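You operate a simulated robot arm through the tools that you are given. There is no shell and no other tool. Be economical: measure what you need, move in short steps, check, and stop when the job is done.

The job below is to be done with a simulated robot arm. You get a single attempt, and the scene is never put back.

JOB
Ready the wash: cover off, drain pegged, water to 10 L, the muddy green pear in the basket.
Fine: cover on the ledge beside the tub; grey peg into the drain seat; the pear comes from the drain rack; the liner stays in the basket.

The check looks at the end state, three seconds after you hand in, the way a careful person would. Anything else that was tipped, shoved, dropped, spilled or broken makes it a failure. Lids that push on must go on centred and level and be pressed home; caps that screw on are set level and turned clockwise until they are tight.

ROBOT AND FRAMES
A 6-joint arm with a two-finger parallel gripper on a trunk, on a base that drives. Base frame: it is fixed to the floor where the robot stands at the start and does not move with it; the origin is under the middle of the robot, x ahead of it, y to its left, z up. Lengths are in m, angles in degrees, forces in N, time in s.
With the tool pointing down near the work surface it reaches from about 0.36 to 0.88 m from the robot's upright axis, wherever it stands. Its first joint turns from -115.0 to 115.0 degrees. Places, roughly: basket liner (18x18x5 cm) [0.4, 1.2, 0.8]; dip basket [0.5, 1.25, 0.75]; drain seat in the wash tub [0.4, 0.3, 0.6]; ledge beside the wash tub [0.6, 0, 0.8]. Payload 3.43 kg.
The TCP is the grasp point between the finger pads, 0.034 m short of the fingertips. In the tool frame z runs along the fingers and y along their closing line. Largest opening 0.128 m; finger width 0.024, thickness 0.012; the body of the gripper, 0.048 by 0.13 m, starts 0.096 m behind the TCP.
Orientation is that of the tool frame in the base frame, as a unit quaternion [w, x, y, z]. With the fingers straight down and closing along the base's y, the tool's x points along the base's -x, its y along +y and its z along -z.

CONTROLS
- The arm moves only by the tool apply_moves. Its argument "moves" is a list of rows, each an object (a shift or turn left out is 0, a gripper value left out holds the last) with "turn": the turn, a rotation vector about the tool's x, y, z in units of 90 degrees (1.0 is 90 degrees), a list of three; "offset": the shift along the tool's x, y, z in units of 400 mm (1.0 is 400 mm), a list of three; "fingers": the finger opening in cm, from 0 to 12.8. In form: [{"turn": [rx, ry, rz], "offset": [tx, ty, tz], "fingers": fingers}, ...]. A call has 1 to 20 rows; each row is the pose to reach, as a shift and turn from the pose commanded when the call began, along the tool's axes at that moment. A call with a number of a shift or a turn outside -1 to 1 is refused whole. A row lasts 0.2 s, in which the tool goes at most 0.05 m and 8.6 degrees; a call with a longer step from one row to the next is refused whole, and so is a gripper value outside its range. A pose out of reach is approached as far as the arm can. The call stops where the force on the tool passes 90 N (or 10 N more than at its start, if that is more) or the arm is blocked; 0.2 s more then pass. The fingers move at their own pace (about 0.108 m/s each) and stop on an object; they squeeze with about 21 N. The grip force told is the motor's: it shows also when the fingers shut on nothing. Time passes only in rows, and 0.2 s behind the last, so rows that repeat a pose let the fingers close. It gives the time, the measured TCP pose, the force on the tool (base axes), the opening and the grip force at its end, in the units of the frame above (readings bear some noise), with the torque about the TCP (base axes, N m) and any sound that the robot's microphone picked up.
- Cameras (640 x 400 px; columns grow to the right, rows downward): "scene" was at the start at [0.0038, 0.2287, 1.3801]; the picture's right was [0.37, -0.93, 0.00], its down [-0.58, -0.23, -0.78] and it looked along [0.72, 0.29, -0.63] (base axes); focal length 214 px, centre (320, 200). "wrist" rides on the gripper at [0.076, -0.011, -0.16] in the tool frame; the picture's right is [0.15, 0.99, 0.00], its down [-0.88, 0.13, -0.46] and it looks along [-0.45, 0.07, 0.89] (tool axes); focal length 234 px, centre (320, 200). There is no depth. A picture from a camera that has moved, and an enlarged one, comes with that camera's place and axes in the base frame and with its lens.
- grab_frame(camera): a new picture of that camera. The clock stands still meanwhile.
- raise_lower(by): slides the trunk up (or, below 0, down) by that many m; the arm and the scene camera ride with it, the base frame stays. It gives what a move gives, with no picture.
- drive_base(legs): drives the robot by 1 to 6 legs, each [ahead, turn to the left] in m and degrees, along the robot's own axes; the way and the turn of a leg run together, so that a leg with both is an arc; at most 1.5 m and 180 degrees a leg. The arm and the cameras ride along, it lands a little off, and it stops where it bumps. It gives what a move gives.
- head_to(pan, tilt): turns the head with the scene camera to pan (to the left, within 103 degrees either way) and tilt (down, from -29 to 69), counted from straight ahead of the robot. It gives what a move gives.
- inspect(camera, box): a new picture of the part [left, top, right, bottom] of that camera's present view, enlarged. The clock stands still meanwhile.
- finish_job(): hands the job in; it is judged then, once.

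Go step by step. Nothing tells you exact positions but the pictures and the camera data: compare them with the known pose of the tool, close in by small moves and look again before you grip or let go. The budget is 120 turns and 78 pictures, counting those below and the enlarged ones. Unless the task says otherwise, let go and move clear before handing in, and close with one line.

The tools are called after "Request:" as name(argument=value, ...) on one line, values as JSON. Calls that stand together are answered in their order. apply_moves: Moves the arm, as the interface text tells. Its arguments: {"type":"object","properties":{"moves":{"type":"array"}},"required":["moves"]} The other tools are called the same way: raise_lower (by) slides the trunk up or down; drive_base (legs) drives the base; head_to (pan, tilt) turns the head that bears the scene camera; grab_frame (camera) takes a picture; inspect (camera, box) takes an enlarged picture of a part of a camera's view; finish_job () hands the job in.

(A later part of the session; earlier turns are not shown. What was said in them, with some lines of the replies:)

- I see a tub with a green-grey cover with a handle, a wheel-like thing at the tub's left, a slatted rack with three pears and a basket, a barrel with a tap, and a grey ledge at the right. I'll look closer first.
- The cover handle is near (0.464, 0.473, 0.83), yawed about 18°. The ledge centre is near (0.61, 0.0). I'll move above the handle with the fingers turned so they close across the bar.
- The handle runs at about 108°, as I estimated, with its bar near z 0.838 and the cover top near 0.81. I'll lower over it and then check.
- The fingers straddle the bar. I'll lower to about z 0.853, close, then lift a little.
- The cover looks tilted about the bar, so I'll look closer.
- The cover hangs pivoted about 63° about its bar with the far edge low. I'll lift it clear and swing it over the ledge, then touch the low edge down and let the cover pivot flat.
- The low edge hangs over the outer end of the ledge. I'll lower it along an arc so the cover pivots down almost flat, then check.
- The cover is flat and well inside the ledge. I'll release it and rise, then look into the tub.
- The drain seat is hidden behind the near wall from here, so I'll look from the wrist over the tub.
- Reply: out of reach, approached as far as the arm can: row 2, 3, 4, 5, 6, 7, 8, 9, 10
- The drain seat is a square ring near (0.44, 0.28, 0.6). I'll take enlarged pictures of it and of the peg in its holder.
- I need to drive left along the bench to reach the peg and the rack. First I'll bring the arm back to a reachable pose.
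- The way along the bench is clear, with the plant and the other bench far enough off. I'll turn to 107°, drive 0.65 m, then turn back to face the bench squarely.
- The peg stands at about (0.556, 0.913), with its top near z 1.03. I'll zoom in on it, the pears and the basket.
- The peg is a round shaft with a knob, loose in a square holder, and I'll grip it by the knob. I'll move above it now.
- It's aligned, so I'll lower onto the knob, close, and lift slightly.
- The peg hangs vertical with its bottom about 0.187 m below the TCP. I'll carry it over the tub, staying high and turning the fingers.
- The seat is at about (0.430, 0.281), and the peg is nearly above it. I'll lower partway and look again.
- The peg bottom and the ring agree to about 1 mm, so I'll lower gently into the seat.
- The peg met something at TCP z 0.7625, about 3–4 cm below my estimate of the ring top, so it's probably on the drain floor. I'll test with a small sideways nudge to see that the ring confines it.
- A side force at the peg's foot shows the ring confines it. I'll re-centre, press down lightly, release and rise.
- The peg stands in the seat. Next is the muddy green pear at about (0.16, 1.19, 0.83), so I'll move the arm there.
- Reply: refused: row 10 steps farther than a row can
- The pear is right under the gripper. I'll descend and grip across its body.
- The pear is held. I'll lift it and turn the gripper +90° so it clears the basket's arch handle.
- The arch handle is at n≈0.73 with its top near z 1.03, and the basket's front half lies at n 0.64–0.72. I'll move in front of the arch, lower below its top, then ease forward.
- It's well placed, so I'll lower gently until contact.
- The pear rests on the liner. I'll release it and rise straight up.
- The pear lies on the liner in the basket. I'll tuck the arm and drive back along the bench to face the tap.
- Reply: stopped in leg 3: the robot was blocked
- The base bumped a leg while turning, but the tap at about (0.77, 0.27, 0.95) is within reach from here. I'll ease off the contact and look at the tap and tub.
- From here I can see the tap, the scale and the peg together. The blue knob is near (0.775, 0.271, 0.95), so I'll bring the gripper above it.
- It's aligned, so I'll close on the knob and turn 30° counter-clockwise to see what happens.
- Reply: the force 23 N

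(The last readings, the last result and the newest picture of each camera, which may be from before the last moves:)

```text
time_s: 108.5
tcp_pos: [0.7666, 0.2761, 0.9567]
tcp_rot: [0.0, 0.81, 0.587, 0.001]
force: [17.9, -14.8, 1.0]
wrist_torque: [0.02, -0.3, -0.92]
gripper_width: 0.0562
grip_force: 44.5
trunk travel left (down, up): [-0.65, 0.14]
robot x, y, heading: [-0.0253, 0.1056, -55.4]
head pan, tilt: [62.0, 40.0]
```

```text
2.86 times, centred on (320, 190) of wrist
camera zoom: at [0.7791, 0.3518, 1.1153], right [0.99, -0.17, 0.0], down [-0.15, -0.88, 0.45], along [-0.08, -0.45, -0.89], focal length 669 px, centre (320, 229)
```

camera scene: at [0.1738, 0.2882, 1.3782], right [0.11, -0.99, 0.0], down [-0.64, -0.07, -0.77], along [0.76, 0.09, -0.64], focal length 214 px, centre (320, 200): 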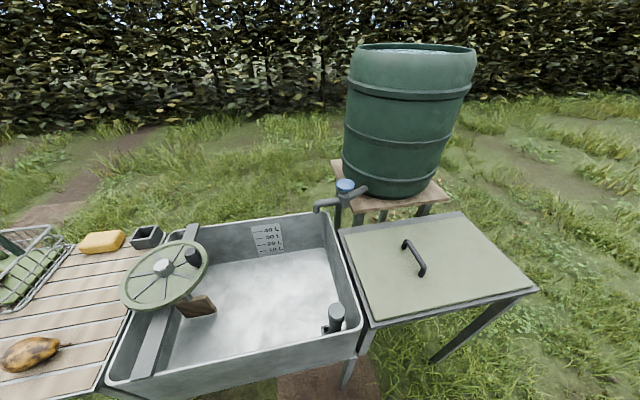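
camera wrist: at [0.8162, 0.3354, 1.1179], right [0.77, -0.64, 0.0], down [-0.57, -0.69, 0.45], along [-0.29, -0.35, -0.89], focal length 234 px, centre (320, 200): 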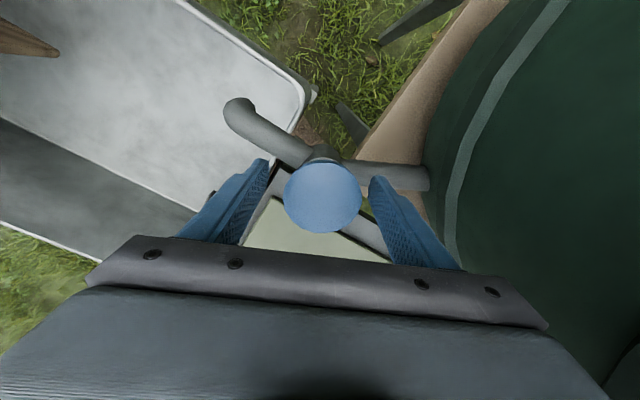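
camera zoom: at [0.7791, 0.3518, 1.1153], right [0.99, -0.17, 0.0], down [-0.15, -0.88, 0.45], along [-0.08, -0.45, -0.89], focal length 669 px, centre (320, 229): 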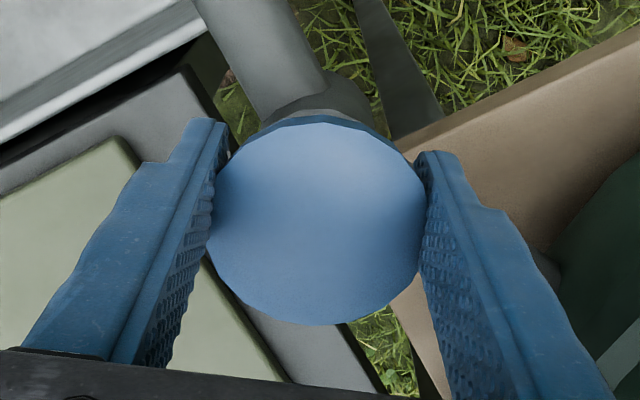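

Request:
apply_moves(moves=[{"offset": [-0.002, 0.007, 0], "turn": [0, 0, -0.03]}, {"offset": [-0.002, 0.007, 0], "turn": [0, 0, -0.11]}, {"offset": [-0.002, 0.007, 0], "turn": [0, 0, -0.19]}, {"offset": [-0.002, 0.007, 0], "turn": [0, 0, -0.27]}, {"offset": [-0.002, 0.007, 0], "turn": [0, 0, -0.35]}, {"offset": [-0.002, 0.007, 0], "turn": [0, 0, -0.44]}])

Request:
inspect(camera="scene", box=[230, 130, 410, 330])

```text
time_s: 109.9
tcp_pos: [0.7647, 0.2716, 0.9546]
tcp_rot: [-0.002, 0.563, 0.826, -0.002]
force: [-44.5, -1.0, 0.9]
wrist_torque: [0.04, 0.41, -0.76]
gripper_width: 0.0561
grip_force: 44.6
trunk travel left (down, up): [-0.65, 0.14]
robot x, y, heading: [-0.0292, 0.1055, -55.4]
head pan, tilt: [62.0, 40.0]
```

```text
2.00 times, centred on (320, 230) of scene
camera zoom: at [0.1717, 0.2883, 1.3786], right [0.11, -0.99, 0.0], down [-0.64, -0.07, -0.77], along [0.76, 0.09, -0.64], focal length 429 px, centre (320, 140)
```

zoom: 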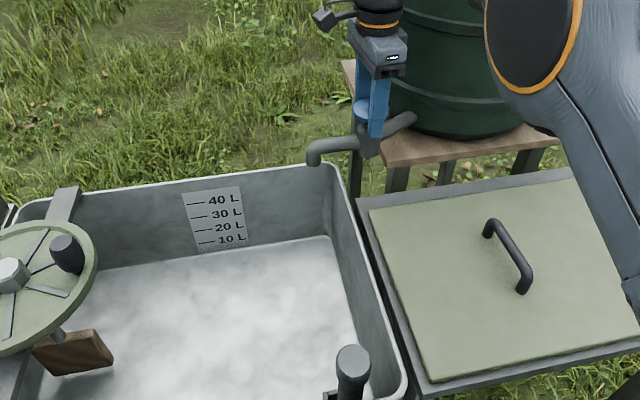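

There's no water after 70° counter-clockwise, and the steady torque suggests slipping against a stop. I'll try clockwise with the centring corrected.

Request:
apply_moves(moves=[{"offset": [0.003, -0.007, 0], "turn": [0, 0, 0.03]}, {"offset": [0.003, -0.007, 0], "turn": [0, 0, 0.11]}, {"offset": [0.003, -0.007, 0], "turn": [0, 0, 0.19]}, {"offset": [0.003, -0.007, 0], "turn": [0, 0, 0.27]}, {"offset": [0.003, -0.007, 0], "turn": [0, 0, 0.35]}, {"offset": [0.003, -0.007, 0], "turn": [0, 0, 0.43]}])

Request:
inspect(camera="scene", box=[230, 130, 410, 330])

```text
time_s: 111.3
tcp_pos: [0.7672, 0.2737, 0.9557]
tcp_rot: [0.0, 0.806, 0.592, 0.003]
force: [10.7, 1.1, 0.7]
wrist_torque: [0.14, -0.28, 0.53]
gripper_width: 0.0562
grip_force: 45.1
trunk travel left (down, up): [-0.65, 0.14]
robot x, y, heading: [-0.0254, 0.1038, -55.3]
head pan, tilt: [62.0, 40.0]
```

```text
2.00 times, centred on (320, 230) of scene
camera zoom: at [0.1744, 0.2883, 1.3781], right [0.11, -0.99, 0.0], down [-0.64, -0.07, -0.77], along [0.76, 0.09, -0.64], focal length 429 px, centre (320, 140)
```

zoom: 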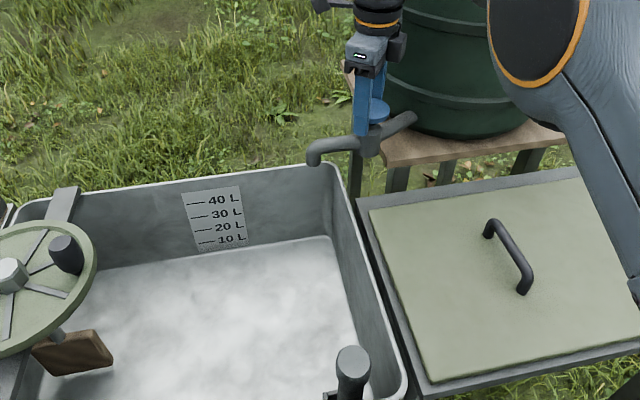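

Request:
apply_moves(moves=[{"offset": [-0.002, -0.003, 0], "turn": [0, 0, 0.08]}, {"offset": [-0.002, -0.003, 0], "turn": [0, 0, 0.16]}, {"offset": [-0.002, -0.003, 0], "turn": [0, 0, 0.24]}])

Request:
apply_moves(moves=[{"turn": [0, 0, 0.08]}, {"turn": [0, 0, 0.16]}, {"turn": [0, 0, 0.24]}])

```text
time_s: 112.1
tcp_pos: [0.7663, 0.2703, 0.9555]
tcp_rot: [0.0, 0.903, 0.43, 0.001]
force: [29.6, -10.7, 1.6]
wrist_torque: [-0.07, -0.36, 0.91]
gripper_width: 0.0562
grip_force: 45.3
trunk travel left (down, up): [-0.65, 0.14]
robot x, y, heading: [-0.025, 0.1058, -55.7]
head pan, tilt: [62.0, 40.0]
```

```text
time_s: 112.9
tcp_pos: [0.7662, 0.2687, 0.9541]
tcp_rot: [0.001, 0.968, 0.253, 0.001]
force: [35.3, -27.5, 2.1]
wrist_torque: [-0.11, -0.09, 1.16]
gripper_width: 0.0556
grip_force: 45.3
trunk travel left (down, up): [-0.65, 0.14]
robot x, y, heading: [-0.0238, 0.1046, -55.7]
head pan, tilt: [62.0, 40.0]
```

Clockwise torque keeps rising, which looks like the closed stop, so the tap should open counter-clockwise by more than 70°. I'll turn counter-clockwise in one long sweep.

Request:
apply_moves(moves=[{"offset": [0.003, 0.008, 0], "turn": [0, 0, -0.08]}, {"offset": [0.003, 0.008, 0], "turn": [0, 0, -0.16]}, {"offset": [0.003, 0.008, 0], "turn": [0, 0, -0.24]}, {"offset": [0.003, 0.008, 0], "turn": [0, 0, -0.33]}, {"offset": [0.003, 0.008, 0], "turn": [0, 0, -0.42]}, {"offset": [0.003, 0.008, 0], "turn": [0, 0, -0.51]}, {"offset": [0.003, 0.008, 0], "turn": [0, 0, -0.6]}, {"offset": [0.003, 0.008, 0], "turn": [0, 0, -0.69]}, {"offset": [0.003, 0.008, 0], "turn": [0, 0, -0.78]}])

Request:
apply_moves(moves=[{"turn": [0, 0, -0.08]}, {"turn": [0, 0, -0.16]}, {"turn": [0, 0, -0.24]}, {"turn": [0, 0, -0.33]}, {"turn": [0, 0, -0.42]}, {"turn": [0, 0, -0.51]}, {"turn": [0, 0, -0.6]}])

Request:
inspect(camera="scene", box=[230, 130, 410, 330])

```text
time_s: 114.9
tcp_pos: [0.7641, 0.2707, 0.9562]
tcp_rot: [-0.001, 0.645, 0.764, 0.0]
force: [-10.2, 3.1, -0.2]
wrist_torque: [0.16, 0.2, -1.17]
gripper_width: 0.0558
grip_force: 44.7
trunk travel left (down, up): [-0.65, 0.14]
robot x, y, heading: [-0.0237, 0.1032, -55.7]
head pan, tilt: [62.0, 40.0]
```

```text
time_s: 116.5
tcp_pos: [0.7663, 0.2686, 0.9569]
tcp_rot: [0.001, 0.228, 0.974, 0.0]
force: [-22.2, -23.7, 0.2]
wrist_torque: [-0.12, 0.03, -0.97]
gripper_width: 0.0558
grip_force: 44.7
trunk travel left (down, up): [-0.65, 0.14]
robot x, y, heading: [-0.0248, 0.1047, -55.7]
head pan, tilt: [62.0, 40.0]
```

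```text
2.00 times, centred on (320, 230) of scene
camera zoom: at [0.1731, 0.2866, 1.3785], right [0.11, -0.99, 0.0], down [-0.64, -0.07, -0.77], along [0.76, 0.09, -0.64], focal length 429 px, centre (320, 140)
```

zoom: 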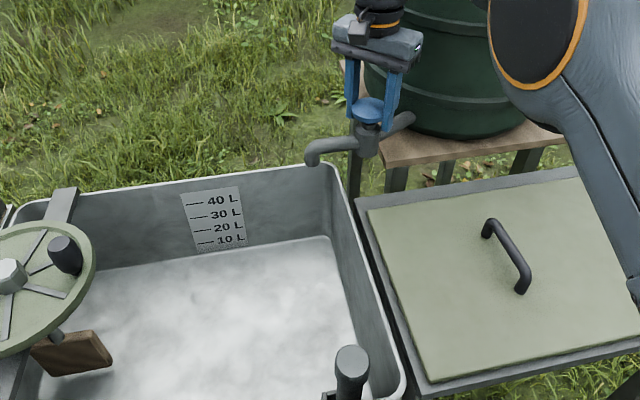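

The gripper slips at about ±1 Nm both ways, so this knob doesn't turn and is likely a push or pull knob. I'll unload the lateral force, then try pressing down while gripping.

Request:
apply_moves(moves=[{"turn": [0, 0, 0.04], "offset": [0, 0, 0.0]}, {"turn": [0, 0, 0.04], "offset": [0, 0, 0.015]}, {"turn": [0, 0, 0.04], "offset": [0, 0, 0.03]}, {"turn": [0, 0, 0.04], "offset": [0, 0, 0.03]}])

Request:
apply_moves(moves=[{"offset": [0, 0, -0.015]}, {"offset": [0, 0, -0.03]}, {"offset": [0, 0, -0.045]}, {"offset": [0, 0, -0.06]}, {"offset": [0, 0, -0.06]}])

Request:
inspect(camera="scene", box=[230, 130, 410, 330])

```text
time_s: 117.5
tcp_pos: [0.7683, 0.2671, 0.9455]
tcp_rot: [0.002, 0.259, 0.966, 0.001]
force: [7.9, -33.5, 4.3]
wrist_torque: [-0.16, -0.44, 0.43]
gripper_width: 0.0555
grip_force: 45.3
trunk travel left (down, up): [-0.65, 0.14]
robot x, y, heading: [-0.0276, 0.1072, -55.4]
head pan, tilt: [62.0, 40.0]
heard: click
```

```text
time_s: 118.7
tcp_pos: [0.7671, 0.2671, 0.965]
tcp_rot: [-0.001, 0.259, 0.966, -0.001]
force: [12.6, -30.5, -21.1]
wrist_torque: [0.0, -0.04, 0.51]
gripper_width: 0.0556
grip_force: 45.0
trunk travel left (down, up): [-0.65, 0.14]
robot x, y, heading: [-0.025, 0.1053, -55.6]
head pan, tilt: [62.0, 40.0]
```

```text
2.00 times, centred on (320, 230) of scene
camera zoom: at [0.1757, 0.2864, 1.378], right [0.11, -0.99, 0.0], down [-0.64, -0.07, -0.77], along [0.76, 0.09, -0.64], focal length 429 px, centre (320, 140)
```

zoom: 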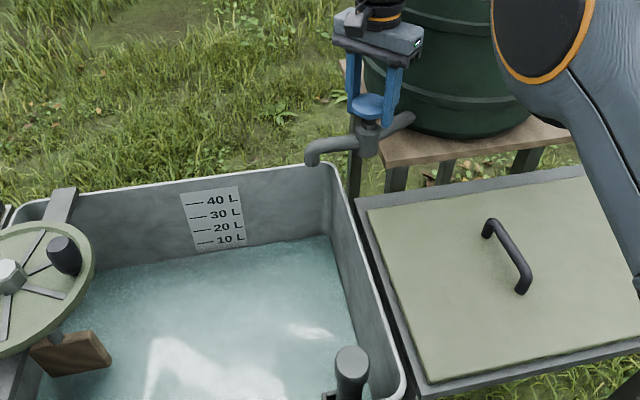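

Pressing gave a click and water ran in. I'll read the scale.

Request:
inspect(camera="scene", box=[240, 210, 310, 265])

```text
7.27 times, centred on (275, 238) of scene
camera zoom: at [0.1757, 0.2864, 1.378], right [0.11, -0.99, 0.0], down [-0.64, -0.07, -0.77], along [0.76, 0.09, -0.64], focal length 1560 px, centre (647, -73)
```

zoom: 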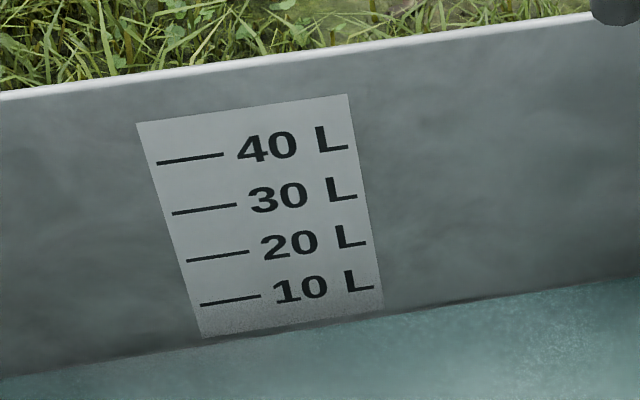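

The level is about 2 L. I'll relax the pull to neutral and check whether water still flows.

Request:
apply_moves(moves=[{"offset": [0, 0, 0.02]}, {"offset": [0, 0, 0.025]}, {"offset": [0, 0, 0.025]}])

Request:
inspect(camera="scene", box=[230, 180, 330, 270])

```text
time_s: 119.5
tcp_pos: [0.7662, 0.268, 0.9589]
tcp_rot: [0.001, 0.258, 0.966, -0.001]
force: [0.8, -32.5, -3.0]
wrist_torque: [-0.11, -0.03, 0.4]
gripper_width: 0.0554
grip_force: 45.0
trunk travel left (down, up): [-0.65, 0.14]
robot x, y, heading: [-0.0233, 0.1037, -55.4]
head pan, tilt: [62.0, 40.0]
```

```text
4.44 times, centred on (280, 225) of scene
camera zoom: at [0.1741, 0.2861, 1.3784], right [0.11, -0.99, 0.0], down [-0.64, -0.07, -0.77], along [0.76, 0.09, -0.64], focal length 953 px, centre (498, 89)
```

zoom: 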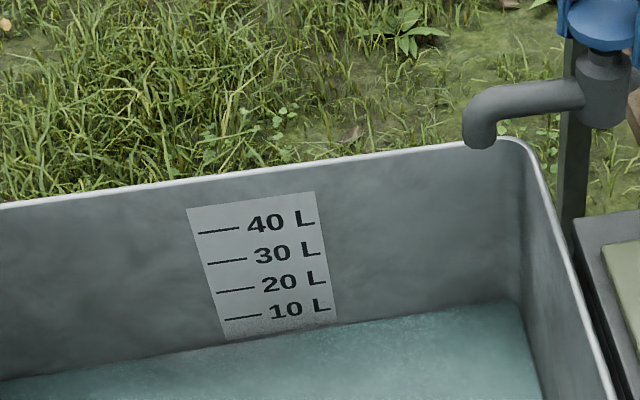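

Request:
apply_moves(moves=[{"offset": [-0.004, -0.0065, 0.015]}, {"offset": [-0.004, -0.0065, 0.038]}])

Request:
inspect(camera="scene", box=[230, 180, 330, 270])

```text
time_s: 120.1
tcp_pos: [0.7663, 0.2677, 0.9443]
tcp_rot: [0.001, 0.258, 0.966, 0.003]
force: [7.3, -19.5, 5.7]
wrist_torque: [-0.17, 0.12, 0.41]
gripper_width: 0.0556
grip_force: 45.4
trunk travel left (down, up): [-0.65, 0.14]
robot x, y, heading: [-0.0256, 0.1039, -55.5]
head pan, tilt: [62.0, 40.0]
heard: click
```

```text
4.44 times, centred on (280, 225) of scene
camera zoom: at [0.1735, 0.2872, 1.3784], right [0.11, -0.99, 0.0], down [-0.64, -0.07, -0.77], along [0.76, 0.09, -0.64], focal length 953 px, centre (498, 89)
```

zoom: 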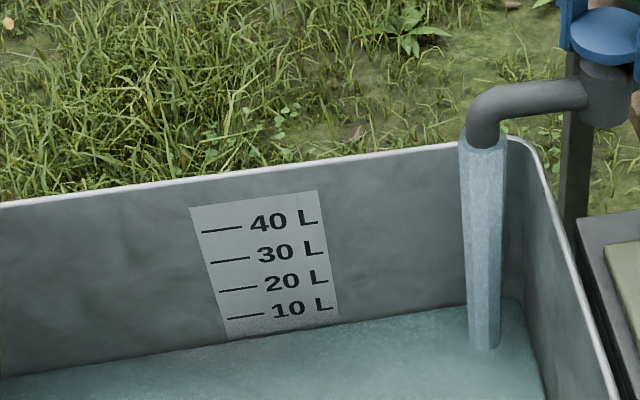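

The water streams while the knob is pressed. I'll hold for 1 s and re-read.

Request:
apply_moves(moves=[{"offset": [0, 0, 0]}, {"offset": [0, 0, 0]}, {"offset": [0, 0, 0]}, {"offset": [0, 0, 0]}])

Request:
inspect(camera="scene", box=[245, 210, 315, 265])

```text
time_s: 121.1
tcp_pos: [0.7662, 0.268, 0.9431]
tcp_rot: [0.002, 0.258, 0.966, 0.002]
force: [14.9, -9.4, 9.0]
wrist_torque: [-0.03, -0.29, 0.31]
gripper_width: 0.0554
grip_force: 44.6
trunk travel left (down, up): [-0.65, 0.14]
robot x, y, heading: [-0.0266, 0.1055, -55.2]
head pan, tilt: [62.0, 40.0]
```

```text
7.27 times, centred on (280, 238) of scene
camera zoom: at [0.1738, 0.2876, 1.3782], right [0.11, -0.99, 0.0], down [-0.64, -0.07, -0.77], along [0.76, 0.09, -0.64], focal length 1560 px, centre (611, -73)
```

zoom: 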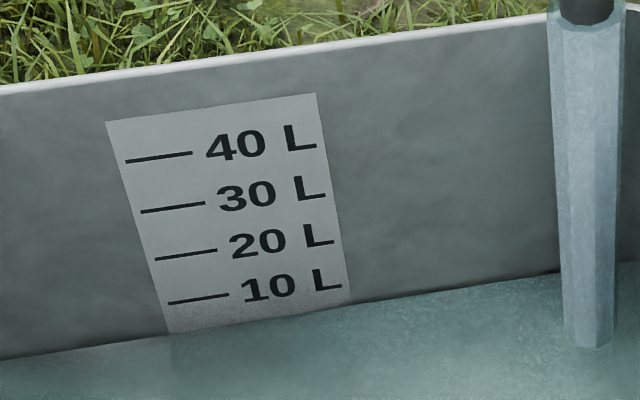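

The flow is about 0.8 L/s and the level about 3 L. I'll hold 4 s more and re-read.

Request:
apply_moves(moves=[{"offset": [0, 0, 0]}, {"offset": [0, 0, 0]}, {"offset": [0, 0, 0]}, {"offset": [0, 0, 0]}, {"offset": [0, 0, 0]}, {"offset": [0, 0, 0]}, {"offset": [0, 0, 0]}, {"offset": [0, 0, 0]}, {"offset": [0, 0, 0]}, {"offset": [0, 0, 0]}, {"offset": [0, 0, 0]}, {"offset": [0, 0, 0]}, {"offset": [0, 0, 0]}, {"offset": [0, 0, 0]}, {"offset": [0, 0, 0]}, {"offset": [0, 0, 0]}, {"offset": [0, 0, 0]}, {"offset": [0, 0, 0]}, {"offset": [0, 0, 0]}])

Request:
inspect(camera="scene", box=[245, 210, 315, 265])

```text
time_s: 125.1
tcp_pos: [0.7664, 0.2674, 0.942]
tcp_rot: [0.001, 0.258, 0.966, 0.001]
force: [9.4, 3.0, 9.6]
wrist_torque: [0.03, -0.06, 0.25]
gripper_width: 0.0555
grip_force: 45.3
trunk travel left (down, up): [-0.65, 0.14]
robot x, y, heading: [-0.0286, 0.1051, -55.5]
head pan, tilt: [62.0, 40.0]
```

```text
7.27 times, centred on (280, 238) of scene
camera zoom: at [0.1738, 0.2884, 1.3782], right [0.11, -0.99, 0.0], down [-0.64, -0.07, -0.77], along [0.76, 0.09, -0.64], focal length 1560 px, centre (611, -73)
```

zoom: 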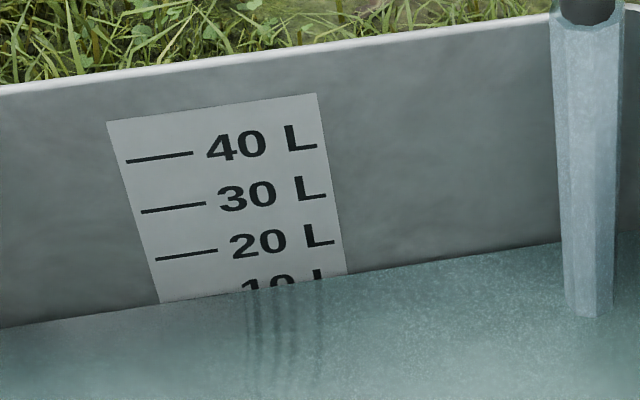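

The level is just at the 10 L line, so I'll stop the flow at once by raising the knob.

Request:
apply_moves(moves=[{"offset": [0, 0, -0.05]}])

Request:
inspect(camera="scene", box=[245, 210, 315, 265])

```text
time_s: 125.5
tcp_pos: [0.7667, 0.2678, 0.9593]
tcp_rot: [-0.002, 0.257, 0.966, -0.001]
force: [11.8, 6.7, -8.9]
wrist_torque: [0.0, -0.37, 0.1]
gripper_width: 0.0554
grip_force: 45.2
trunk travel left (down, up): [-0.65, 0.14]
robot x, y, heading: [-0.029, 0.106, -55.5]
head pan, tilt: [62.0, 40.0]
```

```text
7.27 times, centred on (280, 238) of scene
camera zoom: at [0.1747, 0.2888, 1.3778], right [0.11, -0.99, 0.0], down [-0.64, -0.07, -0.77], along [0.76, 0.09, -0.64], focal length 1560 px, centre (611, -73)
```

zoom: 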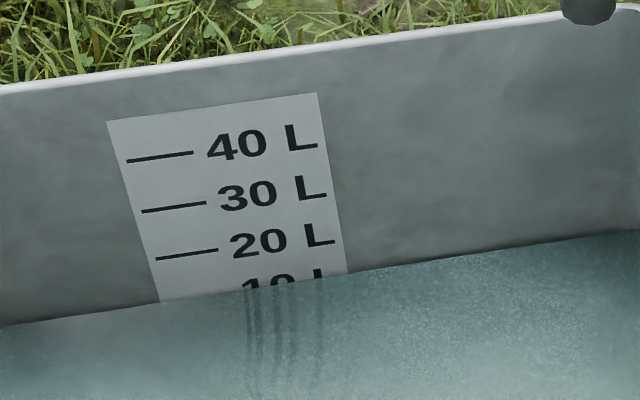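

The flow has stopped with the level at or a hair above the 10 L line. I'll open the fingers, rise clear, and re-check the level and the peg.

Request:
apply_moves(moves=[{"offset": [0, 0, 0], "fingers": 8.5}, {"offset": [0, 0, 0], "fingers": 8.5}, {"offset": [0, 0, -0.02]}, {"offset": [0, 0, -0.08]}, {"offset": [0, 0, -0.18]}, {"offset": [0, 0, -0.3]}, {"offset": [0, 0, -0.42]}, {"offset": [0, 0, -0.54]}, {"offset": [0, 0, -0.6]}, {"offset": [0, 0, -0.6]}, {"offset": [0, 0, -0.6]}, {"offset": [0, 0, -0.6]}, {"offset": [0, 0, -0.6]}, {"offset": [0, 0, -0.6]}])

Request:
inspect(camera="scene", box=[245, 210, 315, 265])

```text
time_s: 128.5
tcp_pos: [0.7535, 0.2635, 1.1966]
tcp_rot: [0.001, 0.26, 0.966, 0.001]
force: [1.0, -0.2, 0.4]
wrist_torque: [0.02, -0.02, -0.01]
gripper_width: 0.085
grip_force: 0.0
out of reach, approached as far as the arm can: row 8, 9, 10, 11, 12, 13, 14
trunk travel left (down, up): [-0.65, 0.14]
robot x, y, heading: [-0.0277, 0.1061, -55.4]
head pan, tilt: [62.0, 40.0]
```

```text
7.27 times, centred on (280, 238) of scene
camera zoom: at [0.1738, 0.2883, 1.3782], right [0.11, -0.99, 0.0], down [-0.64, -0.07, -0.77], along [0.76, 0.09, -0.64], focal length 1560 px, centre (611, -73)
```

zoom: 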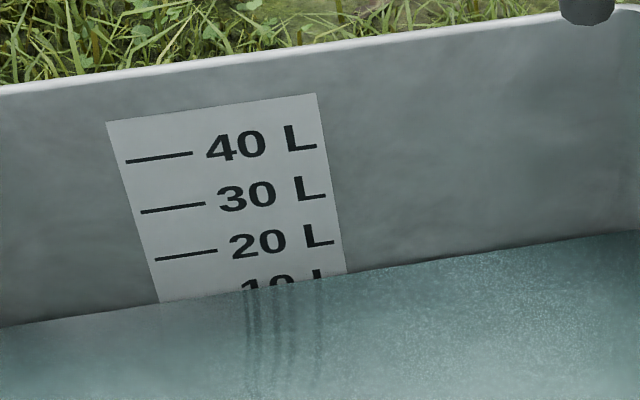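

The level holds, so the drain is sealed. One last overall look before I hand in.

Request:
grab_frame(camera="scene")

```text
1 pictures are left
camera scene: at [0.1738, 0.2883, 1.3782], right [0.11, -0.99, 0.0], down [-0.64, -0.07, -0.77], along [0.76, 0.09, -0.64], focal length 214 px, centre (320, 200)
```

scene: 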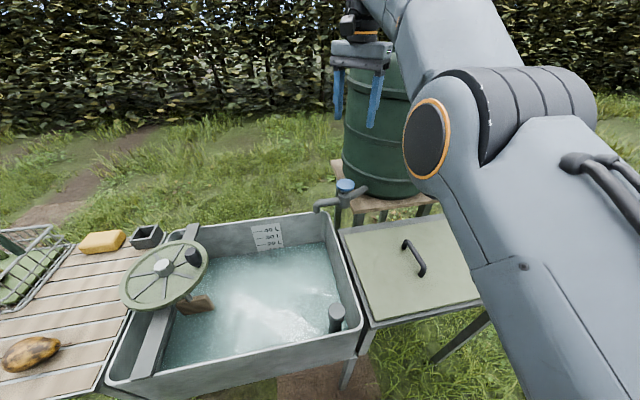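

Everything is in place: the cover lies flat on the ledge, the peg stands in the drain, the water is steady at about 10 L, and the pear is in the basket. The arm is clear, so I'm handing in.

Request:
finish_job()

```text
The job is handed in.
```

The wash is ready and handed in: cover on the ledge, grey peg in the drain and holding water, and the muddy green pear on the liner in the basket. The water reads a hair over the 10 L line, about 10.5 L. The base bumped a bench leg once while turning; nothing looked moved.
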